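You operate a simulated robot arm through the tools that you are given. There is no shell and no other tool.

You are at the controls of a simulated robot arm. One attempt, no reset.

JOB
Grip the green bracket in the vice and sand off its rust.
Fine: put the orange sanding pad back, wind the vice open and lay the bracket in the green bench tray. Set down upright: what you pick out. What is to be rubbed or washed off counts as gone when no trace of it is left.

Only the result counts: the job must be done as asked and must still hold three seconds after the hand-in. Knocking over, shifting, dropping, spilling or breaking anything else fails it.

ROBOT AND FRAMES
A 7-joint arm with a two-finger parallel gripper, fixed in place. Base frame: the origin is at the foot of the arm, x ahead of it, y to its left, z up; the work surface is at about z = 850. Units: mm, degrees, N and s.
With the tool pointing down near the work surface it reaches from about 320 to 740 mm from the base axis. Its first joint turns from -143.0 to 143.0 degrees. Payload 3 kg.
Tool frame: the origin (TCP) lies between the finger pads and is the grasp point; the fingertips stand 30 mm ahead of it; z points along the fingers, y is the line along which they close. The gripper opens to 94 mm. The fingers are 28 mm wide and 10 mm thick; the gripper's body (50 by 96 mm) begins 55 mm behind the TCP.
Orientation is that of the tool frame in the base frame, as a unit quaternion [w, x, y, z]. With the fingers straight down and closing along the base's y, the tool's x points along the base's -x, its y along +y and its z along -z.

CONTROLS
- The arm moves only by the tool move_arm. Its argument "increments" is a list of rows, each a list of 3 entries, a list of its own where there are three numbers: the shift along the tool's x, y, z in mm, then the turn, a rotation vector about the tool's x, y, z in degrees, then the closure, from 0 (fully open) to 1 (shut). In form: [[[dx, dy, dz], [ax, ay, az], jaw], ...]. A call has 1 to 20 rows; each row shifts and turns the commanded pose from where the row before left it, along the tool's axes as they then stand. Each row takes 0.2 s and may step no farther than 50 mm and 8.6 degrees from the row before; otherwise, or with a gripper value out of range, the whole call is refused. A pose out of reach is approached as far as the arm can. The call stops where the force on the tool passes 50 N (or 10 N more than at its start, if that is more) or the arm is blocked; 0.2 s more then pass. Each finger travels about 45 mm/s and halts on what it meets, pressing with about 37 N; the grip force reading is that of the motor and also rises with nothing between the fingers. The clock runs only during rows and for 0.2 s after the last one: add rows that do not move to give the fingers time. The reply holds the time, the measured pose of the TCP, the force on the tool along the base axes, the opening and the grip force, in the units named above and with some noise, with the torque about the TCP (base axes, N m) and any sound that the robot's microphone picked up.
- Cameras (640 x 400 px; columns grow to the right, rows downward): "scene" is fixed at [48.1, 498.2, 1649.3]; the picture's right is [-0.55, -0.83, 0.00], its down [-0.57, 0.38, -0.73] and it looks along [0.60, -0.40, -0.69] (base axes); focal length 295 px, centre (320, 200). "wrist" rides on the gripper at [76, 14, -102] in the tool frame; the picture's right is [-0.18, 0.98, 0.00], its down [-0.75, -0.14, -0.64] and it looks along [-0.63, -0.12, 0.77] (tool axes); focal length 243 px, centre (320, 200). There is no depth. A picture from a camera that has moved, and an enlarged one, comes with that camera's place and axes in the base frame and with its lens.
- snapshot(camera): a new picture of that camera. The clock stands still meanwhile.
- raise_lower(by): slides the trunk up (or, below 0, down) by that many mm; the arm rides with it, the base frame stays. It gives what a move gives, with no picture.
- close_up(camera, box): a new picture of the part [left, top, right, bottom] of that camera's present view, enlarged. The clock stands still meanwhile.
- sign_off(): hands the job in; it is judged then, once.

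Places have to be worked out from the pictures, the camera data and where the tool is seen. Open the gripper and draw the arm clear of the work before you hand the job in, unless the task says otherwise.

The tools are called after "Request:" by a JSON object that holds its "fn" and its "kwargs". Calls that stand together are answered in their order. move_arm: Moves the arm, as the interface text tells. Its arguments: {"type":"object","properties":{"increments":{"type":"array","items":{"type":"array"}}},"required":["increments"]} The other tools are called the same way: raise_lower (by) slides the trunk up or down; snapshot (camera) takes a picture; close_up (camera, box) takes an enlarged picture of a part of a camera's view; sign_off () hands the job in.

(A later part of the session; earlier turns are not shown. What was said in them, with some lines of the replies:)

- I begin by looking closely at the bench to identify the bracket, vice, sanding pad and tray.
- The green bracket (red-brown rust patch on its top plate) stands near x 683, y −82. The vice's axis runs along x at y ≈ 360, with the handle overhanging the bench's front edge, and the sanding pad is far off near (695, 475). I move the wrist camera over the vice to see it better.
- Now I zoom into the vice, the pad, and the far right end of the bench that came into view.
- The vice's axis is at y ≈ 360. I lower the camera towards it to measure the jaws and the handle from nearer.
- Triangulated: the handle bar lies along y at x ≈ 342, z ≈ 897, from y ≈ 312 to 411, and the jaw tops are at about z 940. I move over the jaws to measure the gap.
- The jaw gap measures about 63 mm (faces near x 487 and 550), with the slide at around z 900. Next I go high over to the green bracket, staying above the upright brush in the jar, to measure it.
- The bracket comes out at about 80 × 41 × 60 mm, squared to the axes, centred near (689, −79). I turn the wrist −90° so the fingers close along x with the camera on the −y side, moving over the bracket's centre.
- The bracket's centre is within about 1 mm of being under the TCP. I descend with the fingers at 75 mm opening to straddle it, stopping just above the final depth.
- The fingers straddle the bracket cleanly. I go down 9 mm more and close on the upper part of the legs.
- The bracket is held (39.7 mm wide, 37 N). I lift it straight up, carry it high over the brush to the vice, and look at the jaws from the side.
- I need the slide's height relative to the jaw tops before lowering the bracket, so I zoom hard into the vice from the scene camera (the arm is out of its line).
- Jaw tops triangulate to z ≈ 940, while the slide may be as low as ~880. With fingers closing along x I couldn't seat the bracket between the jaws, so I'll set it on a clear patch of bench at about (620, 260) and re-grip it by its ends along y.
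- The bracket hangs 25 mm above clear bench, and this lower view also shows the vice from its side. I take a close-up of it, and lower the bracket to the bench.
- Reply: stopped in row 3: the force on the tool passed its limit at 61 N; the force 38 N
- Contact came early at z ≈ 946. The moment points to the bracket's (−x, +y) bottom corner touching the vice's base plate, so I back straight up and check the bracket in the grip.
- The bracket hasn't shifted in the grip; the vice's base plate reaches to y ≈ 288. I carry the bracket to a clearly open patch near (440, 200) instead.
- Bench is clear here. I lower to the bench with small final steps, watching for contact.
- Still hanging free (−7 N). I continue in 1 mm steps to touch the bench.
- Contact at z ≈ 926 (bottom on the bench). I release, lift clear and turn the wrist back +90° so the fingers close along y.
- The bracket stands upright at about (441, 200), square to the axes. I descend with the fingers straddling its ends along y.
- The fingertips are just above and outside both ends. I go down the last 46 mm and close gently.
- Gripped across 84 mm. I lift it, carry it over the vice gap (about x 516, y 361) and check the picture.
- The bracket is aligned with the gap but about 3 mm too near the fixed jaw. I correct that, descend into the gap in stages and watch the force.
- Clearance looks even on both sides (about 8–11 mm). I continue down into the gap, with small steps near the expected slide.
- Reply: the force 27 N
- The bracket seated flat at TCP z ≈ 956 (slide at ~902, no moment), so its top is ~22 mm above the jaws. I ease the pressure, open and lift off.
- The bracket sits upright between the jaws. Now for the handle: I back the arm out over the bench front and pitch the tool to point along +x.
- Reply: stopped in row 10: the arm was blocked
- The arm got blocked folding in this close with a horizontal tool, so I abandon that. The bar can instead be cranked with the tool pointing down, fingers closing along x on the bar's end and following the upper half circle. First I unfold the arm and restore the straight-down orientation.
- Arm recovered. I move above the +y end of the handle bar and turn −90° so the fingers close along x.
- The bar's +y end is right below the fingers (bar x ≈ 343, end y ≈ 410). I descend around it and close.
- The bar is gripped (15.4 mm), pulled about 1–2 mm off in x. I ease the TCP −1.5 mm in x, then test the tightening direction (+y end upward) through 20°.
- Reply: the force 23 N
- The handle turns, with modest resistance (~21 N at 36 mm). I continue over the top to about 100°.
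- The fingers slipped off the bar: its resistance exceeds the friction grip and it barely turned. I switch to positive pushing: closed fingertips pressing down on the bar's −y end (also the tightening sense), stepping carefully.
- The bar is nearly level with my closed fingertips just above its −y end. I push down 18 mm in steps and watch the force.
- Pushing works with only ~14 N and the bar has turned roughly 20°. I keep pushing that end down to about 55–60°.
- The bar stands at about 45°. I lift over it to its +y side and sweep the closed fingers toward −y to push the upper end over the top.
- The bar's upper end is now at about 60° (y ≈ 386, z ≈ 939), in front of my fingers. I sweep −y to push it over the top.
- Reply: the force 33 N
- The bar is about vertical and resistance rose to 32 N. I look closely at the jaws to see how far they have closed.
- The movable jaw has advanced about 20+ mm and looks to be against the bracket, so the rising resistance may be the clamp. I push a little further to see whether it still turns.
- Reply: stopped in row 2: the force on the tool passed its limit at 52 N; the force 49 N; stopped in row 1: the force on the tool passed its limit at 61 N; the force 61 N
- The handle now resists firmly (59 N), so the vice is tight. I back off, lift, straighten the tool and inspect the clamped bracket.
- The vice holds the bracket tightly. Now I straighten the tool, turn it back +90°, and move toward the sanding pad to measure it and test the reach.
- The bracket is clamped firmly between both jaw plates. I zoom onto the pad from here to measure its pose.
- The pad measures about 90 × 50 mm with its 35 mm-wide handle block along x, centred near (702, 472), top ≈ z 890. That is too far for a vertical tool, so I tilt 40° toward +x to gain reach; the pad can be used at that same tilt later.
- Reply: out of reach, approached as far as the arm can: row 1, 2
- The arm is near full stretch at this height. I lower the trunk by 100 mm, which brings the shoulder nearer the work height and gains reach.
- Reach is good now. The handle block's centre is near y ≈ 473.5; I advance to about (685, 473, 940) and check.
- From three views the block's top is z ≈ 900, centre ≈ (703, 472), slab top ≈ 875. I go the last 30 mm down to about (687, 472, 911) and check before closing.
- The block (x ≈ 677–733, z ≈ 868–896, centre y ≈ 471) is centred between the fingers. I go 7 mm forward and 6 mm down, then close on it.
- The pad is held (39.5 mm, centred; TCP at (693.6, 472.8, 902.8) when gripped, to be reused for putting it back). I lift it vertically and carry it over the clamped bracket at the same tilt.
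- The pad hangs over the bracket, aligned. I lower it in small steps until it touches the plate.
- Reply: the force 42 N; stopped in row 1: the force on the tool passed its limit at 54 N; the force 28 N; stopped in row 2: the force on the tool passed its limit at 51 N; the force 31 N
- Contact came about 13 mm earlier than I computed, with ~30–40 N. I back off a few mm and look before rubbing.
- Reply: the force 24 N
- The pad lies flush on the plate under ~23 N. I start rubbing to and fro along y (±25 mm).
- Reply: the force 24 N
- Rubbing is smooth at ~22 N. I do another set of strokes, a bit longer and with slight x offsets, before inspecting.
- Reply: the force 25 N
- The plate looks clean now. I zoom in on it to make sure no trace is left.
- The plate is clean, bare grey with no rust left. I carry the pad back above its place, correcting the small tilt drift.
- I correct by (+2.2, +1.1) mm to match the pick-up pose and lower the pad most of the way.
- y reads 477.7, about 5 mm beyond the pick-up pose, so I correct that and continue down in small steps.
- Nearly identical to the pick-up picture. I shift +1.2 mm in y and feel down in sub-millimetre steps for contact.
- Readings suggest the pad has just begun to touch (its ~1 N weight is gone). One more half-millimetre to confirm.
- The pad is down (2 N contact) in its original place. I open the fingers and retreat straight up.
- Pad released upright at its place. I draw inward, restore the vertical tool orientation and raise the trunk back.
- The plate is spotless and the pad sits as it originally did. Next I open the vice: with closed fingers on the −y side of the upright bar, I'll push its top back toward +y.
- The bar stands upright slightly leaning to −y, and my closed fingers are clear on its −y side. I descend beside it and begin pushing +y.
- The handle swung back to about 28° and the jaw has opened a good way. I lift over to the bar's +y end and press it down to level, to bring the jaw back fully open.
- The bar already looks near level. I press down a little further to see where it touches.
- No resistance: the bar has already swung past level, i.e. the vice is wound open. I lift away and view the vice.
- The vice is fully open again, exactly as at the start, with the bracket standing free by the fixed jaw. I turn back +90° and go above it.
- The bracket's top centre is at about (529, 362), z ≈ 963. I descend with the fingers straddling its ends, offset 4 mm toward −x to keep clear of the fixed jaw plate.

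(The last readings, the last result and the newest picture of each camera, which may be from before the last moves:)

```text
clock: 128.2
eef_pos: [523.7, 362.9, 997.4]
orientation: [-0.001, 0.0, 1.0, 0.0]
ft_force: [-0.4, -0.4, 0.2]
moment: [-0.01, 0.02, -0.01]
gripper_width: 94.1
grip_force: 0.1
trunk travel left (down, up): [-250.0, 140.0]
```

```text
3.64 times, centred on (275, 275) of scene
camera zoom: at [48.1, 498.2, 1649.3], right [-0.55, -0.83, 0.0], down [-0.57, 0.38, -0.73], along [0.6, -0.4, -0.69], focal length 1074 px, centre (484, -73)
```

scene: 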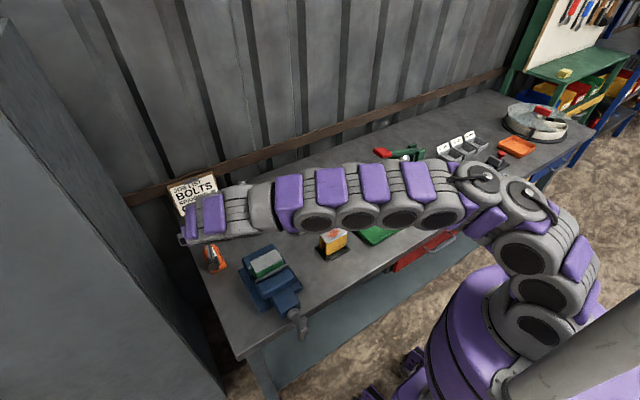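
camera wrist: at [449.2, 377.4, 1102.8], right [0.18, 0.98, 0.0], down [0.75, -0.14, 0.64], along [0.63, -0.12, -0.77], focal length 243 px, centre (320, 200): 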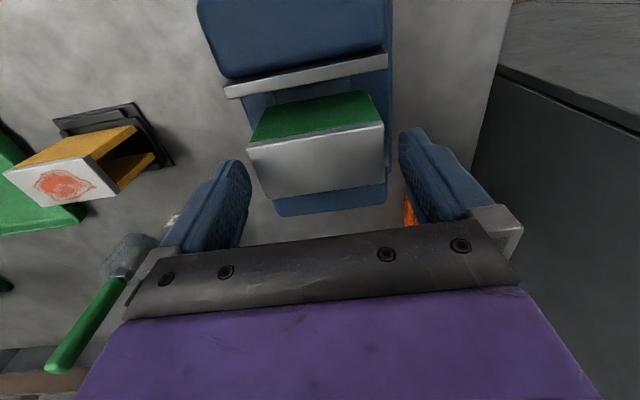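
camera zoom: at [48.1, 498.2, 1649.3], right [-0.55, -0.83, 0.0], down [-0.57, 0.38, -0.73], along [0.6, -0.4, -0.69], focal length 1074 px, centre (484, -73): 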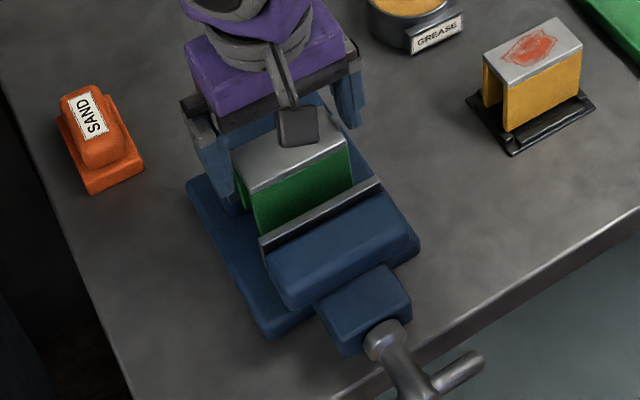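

Alignment matches the earlier successful end-grip. I descend the last 35 mm and close.

Request:
{"fn": "move_arm", "kwargs": {"increments": [[[0, -0.7, 15], [0, 0, 0], 0], [[0, 0, 15], [0, 0, 0], 0], [[0, 0, 5], [0, 0, 0], 0], [[0, 0, 0], [0, 0, 0], 0.05], [[0, 0, 0], [0, 0, 0], 0.1], [[0, 0, 0], [0, 0, 0], 0.15], [[0, 0, 0], [0, 0, 0], 0.2], [[0, 0, 0], [0, 0, 0], 0.3], [[0, 0, 0], [0, 0, 0], 0.3]]}}

Request:
{"fn": "snapshot", "kwargs": {"camera": "wrist"}}

```text
clock: 130.2
eef_pos: [522.0, 361.5, 964.0]
orientation: [-0.001, -0.001, 1.0, -0.001]
ft_force: [0.2, -1.8, 0.1]
moment: [-0.11, 0.02, 0.02]
gripper_width: 84.2
grip_force: 36.9
trunk travel left (down, up): [-250.0, 140.0]
```

```text
taken
camera wrist: at [448.3, 376.6, 1067.4], right [0.18, 0.98, 0.0], down [0.75, -0.14, 0.64], along [0.63, -0.12, -0.77], focal length 243 px, centre (320, 200)
```

wrist: 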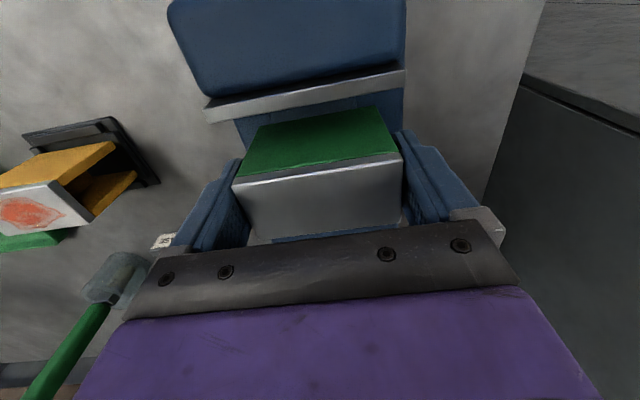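

Gripped by its ends (84 mm). I lift it straight out of the vice and carry it high toward the green tray.

Request:
{"fn": "move_arm", "kwargs": {"increments": [[[0, 0, -6], [0, 0, 0], 0.3], [[0, 0, -20], [0, 0, 0], 0.3], [[0, 0, -40], [0, 0, 0], 0.3], [[0, 0, -45], [0, 0, 0], 0.3], [[0, 0, -45], [0, 0, 0], 0.3], [[0, 0, -25], [0, 0, 0], 0.3], [[-2, -46, 0], [0, 0, 0], 0.3], [[-2, -46, 0], [0, 0, 0], 0.3], [[-2, -46, 0], [0, 0, 0], 0.3], [[-2, -46, 0], [0, 0, 0], 0.3], [[-2, -46, 0], [0, 0, 0], 0.3], [[-2, -46, 0], [0, 0, 0], 0.3], [[-2, -46, 0], [0, 0, 0], 0.3], [[-2, -46, 0], [0, 0, 0], 0.3], [[-2, -46, 0], [0, 0, 0], 0.3], [[0, 0, 0], [0, 0, 0], 0.3], [[0, 0, 0], [0, 0, 0], 0.3]]}}

Request:
{"fn": "snapshot", "kwargs": {"camera": "wrist"}}

Request:
{"fn": "snapshot", "kwargs": {"camera": "scene"}}

```text
clock: 133.8
eef_pos: [543.1, -55.4, 1143.9]
orientation: [-0.001, -0.002, 1.0, 0.0]
ft_force: [0.0, 1.2, -6.9]
moment: [-0.02, 0.0, -0.01]
gripper_width: 84.6
grip_force: 37.4
trunk travel left (down, up): [-250.0, 140.0]
```

```text
taken
camera wrist: at [470.1, -41.0, 1247.7], right [0.18, 0.98, 0.0], down [0.76, -0.14, 0.64], along [0.63, -0.12, -0.77], focal length 243 px, centre (320, 200)
```

wrist: 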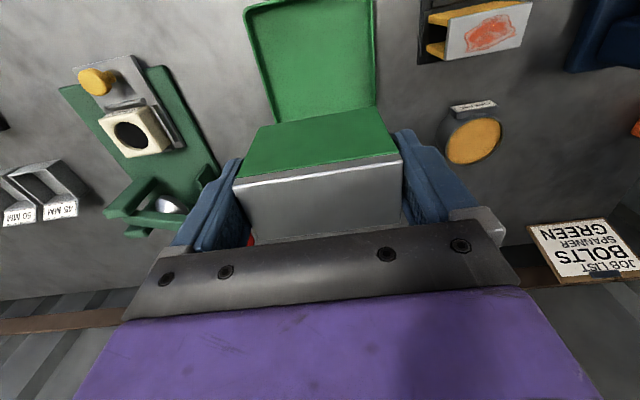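

```text
taken
```

scene: 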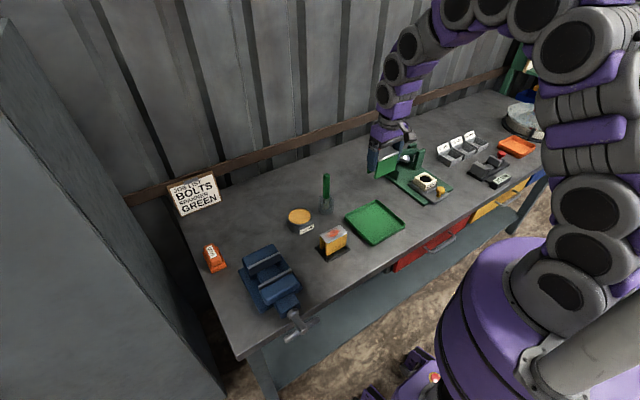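

The tray's centre is about (539, −58). I shift slightly so the bracket is centred and lower to just above the tray floor.

Request:
{"fn": "move_arm", "kwargs": {"increments": [[[6, -2.5, 40], [0, 0, 0], 0.3], [[0, 0, 45], [0, 0, 0], 0.3], [[0, 0, 45], [0, 0, 0], 0.3], [[0, 0, 45], [0, 0, 0], 0.3], [[0, 0, 20], [0, 0, 0], 0.3], [[0, 0, 10], [0, 0, 0], 0.3], [[0, 0, 0], [0, 0, 0], 0.3], [[0, 0, 0], [0, 0, 0], 0.3]]}}

Request:
{"fn": "snapshot", "kwargs": {"camera": "wrist"}}

Request:
{"fn": "close_up", "kwargs": {"camera": "scene", "box": [310, 150, 440, 260]}}

```text
clock: 135.6
eef_pos: [536.9, -56.6, 938.8]
orientation: [-0.001, -0.001, 1.0, 0.0]
ft_force: [-0.2, -0.7, -7.7]
moment: [-0.02, 0.04, -0.02]
gripper_width: 84.6
grip_force: 37.5
trunk travel left (down, up): [-250.0, 140.0]
```

```text
taken
camera wrist: at [462.8, -42.0, 1042.8], right [0.18, 0.98, 0.0], down [0.75, -0.14, 0.64], along [0.63, -0.12, -0.77], focal length 243 px, centre (320, 200)
```

wrist: 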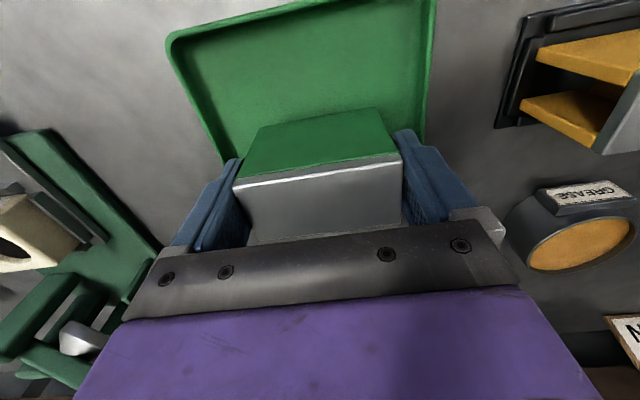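

```text
3.64 times, centred on (375, 205) of scene
camera zoom: at [48.1, 498.2, 1649.3], right [-0.55, -0.83, 0.0], down [-0.57, 0.38, -0.73], along [0.6, -0.4, -0.69], focal length 1074 px, centre (120, 182)
```

zoom: 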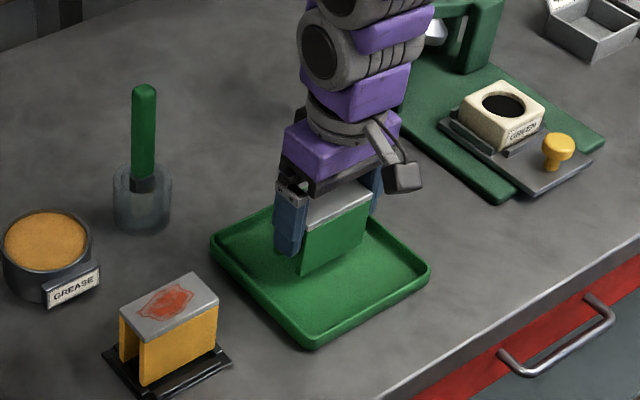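

The bracket is over the tray interior, ~20 mm above its floor. I lower with small final steps until contact.

Request:
{"fn": "move_arm", "kwargs": {"increments": [[[2, 0, 10], [0, 0, 0], 0.3], [[0, 0, 5], [0, 0, 0], 0.3], [[0, 0, 2], [0, 0, 0], 0.3], [[0, 0, 0], [0, 0, 0], 0.3]]}}

Request:
{"fn": "move_arm", "kwargs": {"increments": [[[0, 0, 1.5], [0, 0, 0], 0.3], [[0, 0, 0], [0, 0, 0], 0.3]]}}

Request:
{"fn": "move_arm", "kwargs": {"increments": [[[0, 0, 1.5], [0, 0, 0], 0.3], [[0, 0, 0], [0, 0, 0], 0.3]]}}

Request:
{"fn": "move_arm", "kwargs": {"increments": [[[0, 0, 1.2], [0, 0, 0], 0.3], [[0, 0, 0], [0, 0, 0], 0.3]]}}

```text
clock: 136.6
eef_pos: [533.7, -57.5, 923.1]
orientation: [-0.001, -0.001, 1.0, 0.001]
ft_force: [-0.4, -0.4, -5.6]
moment: [0.01, -0.01, 0.0]
gripper_width: 84.2
grip_force: 37.0
trunk travel left (down, up): [-250.0, 140.0]
```

```text
clock: 137.2
eef_pos: [534.1, -58.0, 919.9]
orientation: [-0.001, -0.001, 1.0, 0.001]
ft_force: [-0.1, -0.3, -5.5]
moment: [-0.01, 0.05, -0.04]
gripper_width: 84.3
grip_force: 37.3
trunk travel left (down, up): [-250.0, 140.0]
```

```text
clock: 137.8
eef_pos: [535.4, -56.8, 918.6]
orientation: [-0.001, -0.002, 1.0, 0.001]
ft_force: [0.2, 0.6, -6.2]
moment: [0.0, 0.05, -0.01]
gripper_width: 84.5
grip_force: 36.7
trunk travel left (down, up): [-250.0, 140.0]
```

```text
clock: 138.4
eef_pos: [533.8, -56.1, 917.2]
orientation: [-0.001, -0.002, 1.0, 0.001]
ft_force: [0.0, 0.1, -5.9]
moment: [-0.02, 0.03, 0.01]
gripper_width: 84.3
grip_force: 37.0
trunk travel left (down, up): [-250.0, 140.0]
```

Not touching yet (still −6 N). I continue in 1 mm steps.

Request:
{"fn": "move_arm", "kwargs": {"increments": [[[0, 0, 1.2], [0, 0, 0], 0.3], [[0, 0, 0], [0, 0, 0], 0.3]]}}

Request:
{"fn": "move_arm", "kwargs": {"increments": [[[0, 0, 1], [0, 0, 0], 0.3], [[0, 0, 0], [0, 0, 0], 0.3]]}}

Request:
{"fn": "move_arm", "kwargs": {"increments": [[[0, 0, 0.8], [0, 0, 0], 0.3], [[0, 0, 0], [0, 0, 0], 0.3]]}}

```text
clock: 139.0
eef_pos: [534.2, -56.3, 916.9]
orientation: [-0.001, -0.001, 1.0, 0.0]
ft_force: [-0.5, -0.1, -6.6]
moment: [0.0, 0.01, 0.0]
gripper_width: 84.4
grip_force: 36.6
trunk travel left (down, up): [-250.0, 140.0]
```

```text
clock: 139.6
eef_pos: [535.1, -56.6, 916.2]
orientation: [-0.001, -0.003, 1.0, 0.0]
ft_force: [1.4, 0.4, -6.1]
moment: [0.05, 0.07, -0.03]
gripper_width: 84.5
grip_force: 37.2
trunk travel left (down, up): [-250.0, 140.0]
```

```text
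clock: 140.2
eef_pos: [533.4, -56.4, 916.0]
orientation: [-0.001, -0.001, 1.0, 0.0]
ft_force: [-0.1, -1.1, -6.4]
moment: [0.03, 0.04, -0.01]
gripper_width: 84.2
grip_force: 37.6
trunk travel left (down, up): [-250.0, 140.0]
```

Request:
{"fn": "move_arm", "kwargs": {"increments": [[[0, 0, 1], [0, 0, 0], 0.3], [[0, 0, 0], [0, 0, 0], 0.3]]}}

Request:
{"fn": "move_arm", "kwargs": {"increments": [[[0, 0, 1], [0, 0, 0], 0.3], [[0, 0, 0], [0, 0, 0], 0.3]]}}

Request:
{"fn": "close_up", "kwargs": {"camera": "scene", "box": [330, 170, 420, 250]}}

```text
clock: 140.8
eef_pos: [534.1, -57.5, 914.6]
orientation: [0.0, -0.001, 1.0, 0.0]
ft_force: [-0.7, 0.1, 0.7]
moment: [-0.19, 0.14, 0.03]
gripper_width: 84.2
grip_force: 36.8
trunk travel left (down, up): [-250.0, 140.0]
```

```text
clock: 141.4
eef_pos: [533.9, -56.9, 915.0]
orientation: [-0.001, -0.001, 1.0, 0.001]
ft_force: [-1.8, 0.4, 15.9]
moment: [-0.03, 0.42, -0.04]
gripper_width: 84.4
grip_force: 37.2
trunk travel left (down, up): [-250.0, 140.0]
```

```text
5.00 times, centred on (375, 210) of scene
camera zoom: at [48.1, 498.2, 1649.3], right [-0.55, -0.83, 0.0], down [-0.57, 0.38, -0.73], along [0.6, -0.4, -0.69], focal length 1476 px, centre (45, 150)
```

zoom: 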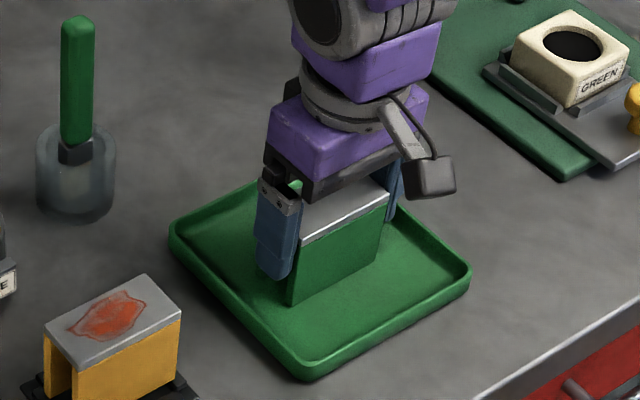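

The bracket stands flat in the tray (contact +16 N). I ease off, release, lift clear and withdraw the arm.

Request:
{"fn": "move_arm", "kwargs": {"increments": [[[0, 0, -1], [0, 0, 0], 0.3], [[0, 0, 0], [0, 0, 0], 0.15], [[0, 0, 0], [0, 0, 0], 0.05], [[0, 0, 0], [0, 0, 0], 0], [[0, 0, 0], [0, 0, 0], 0], [[0, 0, -15], [0, 0, 0], 0], [[0, 0, -40], [0, 0, 0], 0], [[0, 0, -45], [0, 0, 0], 0], [[0, 0, -45], [0, 0, 0], 0], [[0, 0, -45], [0, 0, 0], 0], [[30, 0, -20], [0, 0, 0], 0], [[30, 0, 0], [0, 0, 0], 0], [[30, 0, 0], [0, 0, 0], 0], [[0, 0, 0], [0, 0, 0], 0]]}}

Request:
{"fn": "snapshot", "kwargs": {"camera": "scene"}}

Request:
{"fn": "close_up", "kwargs": {"camera": "wrist", "box": [200, 0, 440, 200]}}

Request:
{"fn": "close_up", "kwargs": {"camera": "scene", "box": [190, 230, 250, 285]}}

Request:
{"fn": "close_up", "kwargs": {"camera": "scene", "box": [200, 230, 360, 350]}}

```text
clock: 144.4
eef_pos: [445.5, -56.3, 1122.5]
orientation: [-0.001, 0.0, 1.0, 0.0]
ft_force: [0.1, -0.4, 0.7]
moment: [-0.05, 0.0, 0.0]
gripper_width: 94.1
grip_force: 0.0
trunk travel left (down, up): [-250.0, 140.0]
```

```text
taken
```

scene: 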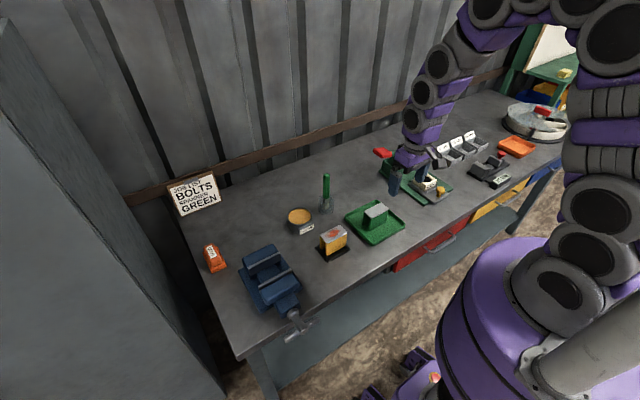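

```text
2.00 times, centred on (320, 100) of wrist
camera zoom: at [371.2, -41.1, 1226.4], right [0.18, 0.98, 0.0], down [0.76, -0.14, 0.64], along [0.63, -0.12, -0.77], focal length 485 px, centre (320, 400)
```

zoom: 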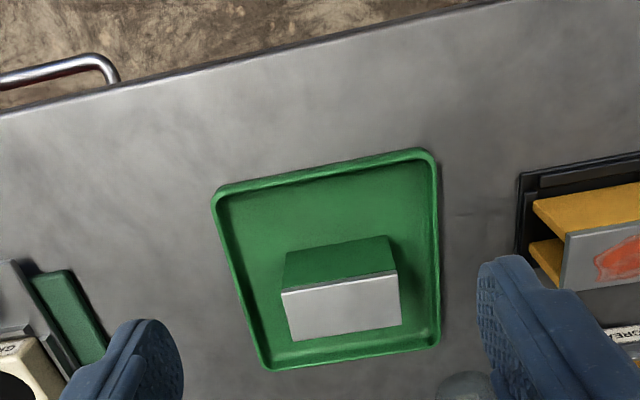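

```text
7.27 times, centred on (220, 258) of scene
camera zoom: at [48.1, 498.2, 1649.3], right [-0.55, -0.83, 0.0], down [-0.57, 0.38, -0.73], along [0.6, -0.4, -0.69], focal length 2147 px, centre (1047, -218)
```

zoom: 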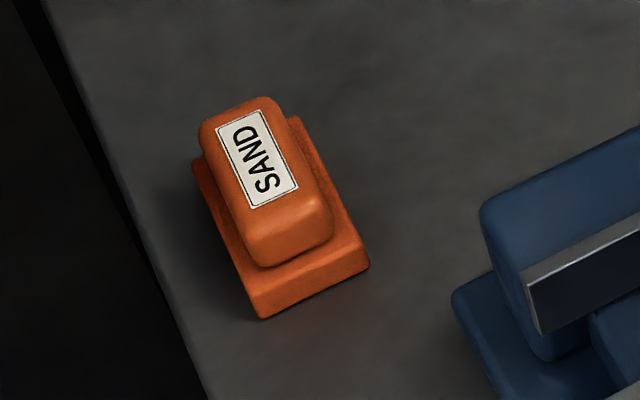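

```text
3.33 times, centred on (280, 290) of scene
camera zoom: at [48.1, 498.2, 1649.3], right [-0.55, -0.83, 0.0], down [-0.57, 0.38, -0.73], along [0.6, -0.4, -0.69], focal length 984 px, centre (453, -100)
```

zoom: 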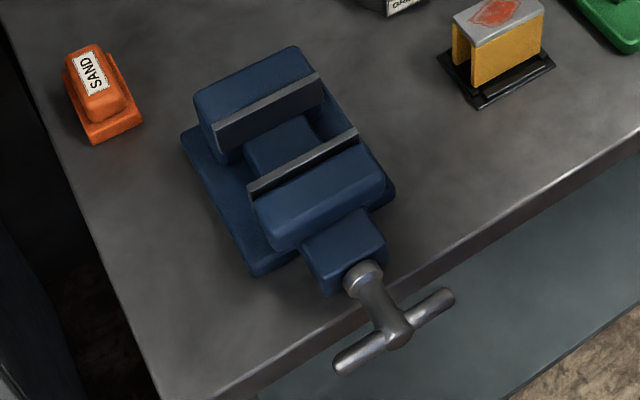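

The clean bracket stands upright in the green tray and the vice is wound open. The pad is back upright within several millimetres of its original spot, nothing else has moved, and the open gripper is clear of the work. I hand the job in.

Request:
{"fn": "sign_off", "kwargs": {}}

```text
The job is handed in.
```

The green bracket was gripped in the vice and its rust sanded off. It now stands upright in the green bench tray. A close-up after sanding showed bare grey metal with no trace of rust.

- **Vice:** it is wound fully open, with the handle and jaws back where they were at the start.
- **Sanding pad:** it is back upright in its place, but about 7 mm to the left (+y) of its original spot, judging by the before-and-after pictures. I left it there, because I judged picking it up again riskier than the small offset.
- **Contact on the way:** early on, while I looked for a place to set the bracket down, one of its bottom corners pressed on the vice's base plate at about 61 N. I backed off at once; the vice and the bracket's hold in the gripper showed no change.

In the final pictures nothing else on the bench had moved. The gripper was open and clear of the work when I handed the job in. The hand-in was accepted, but no verdict came back.
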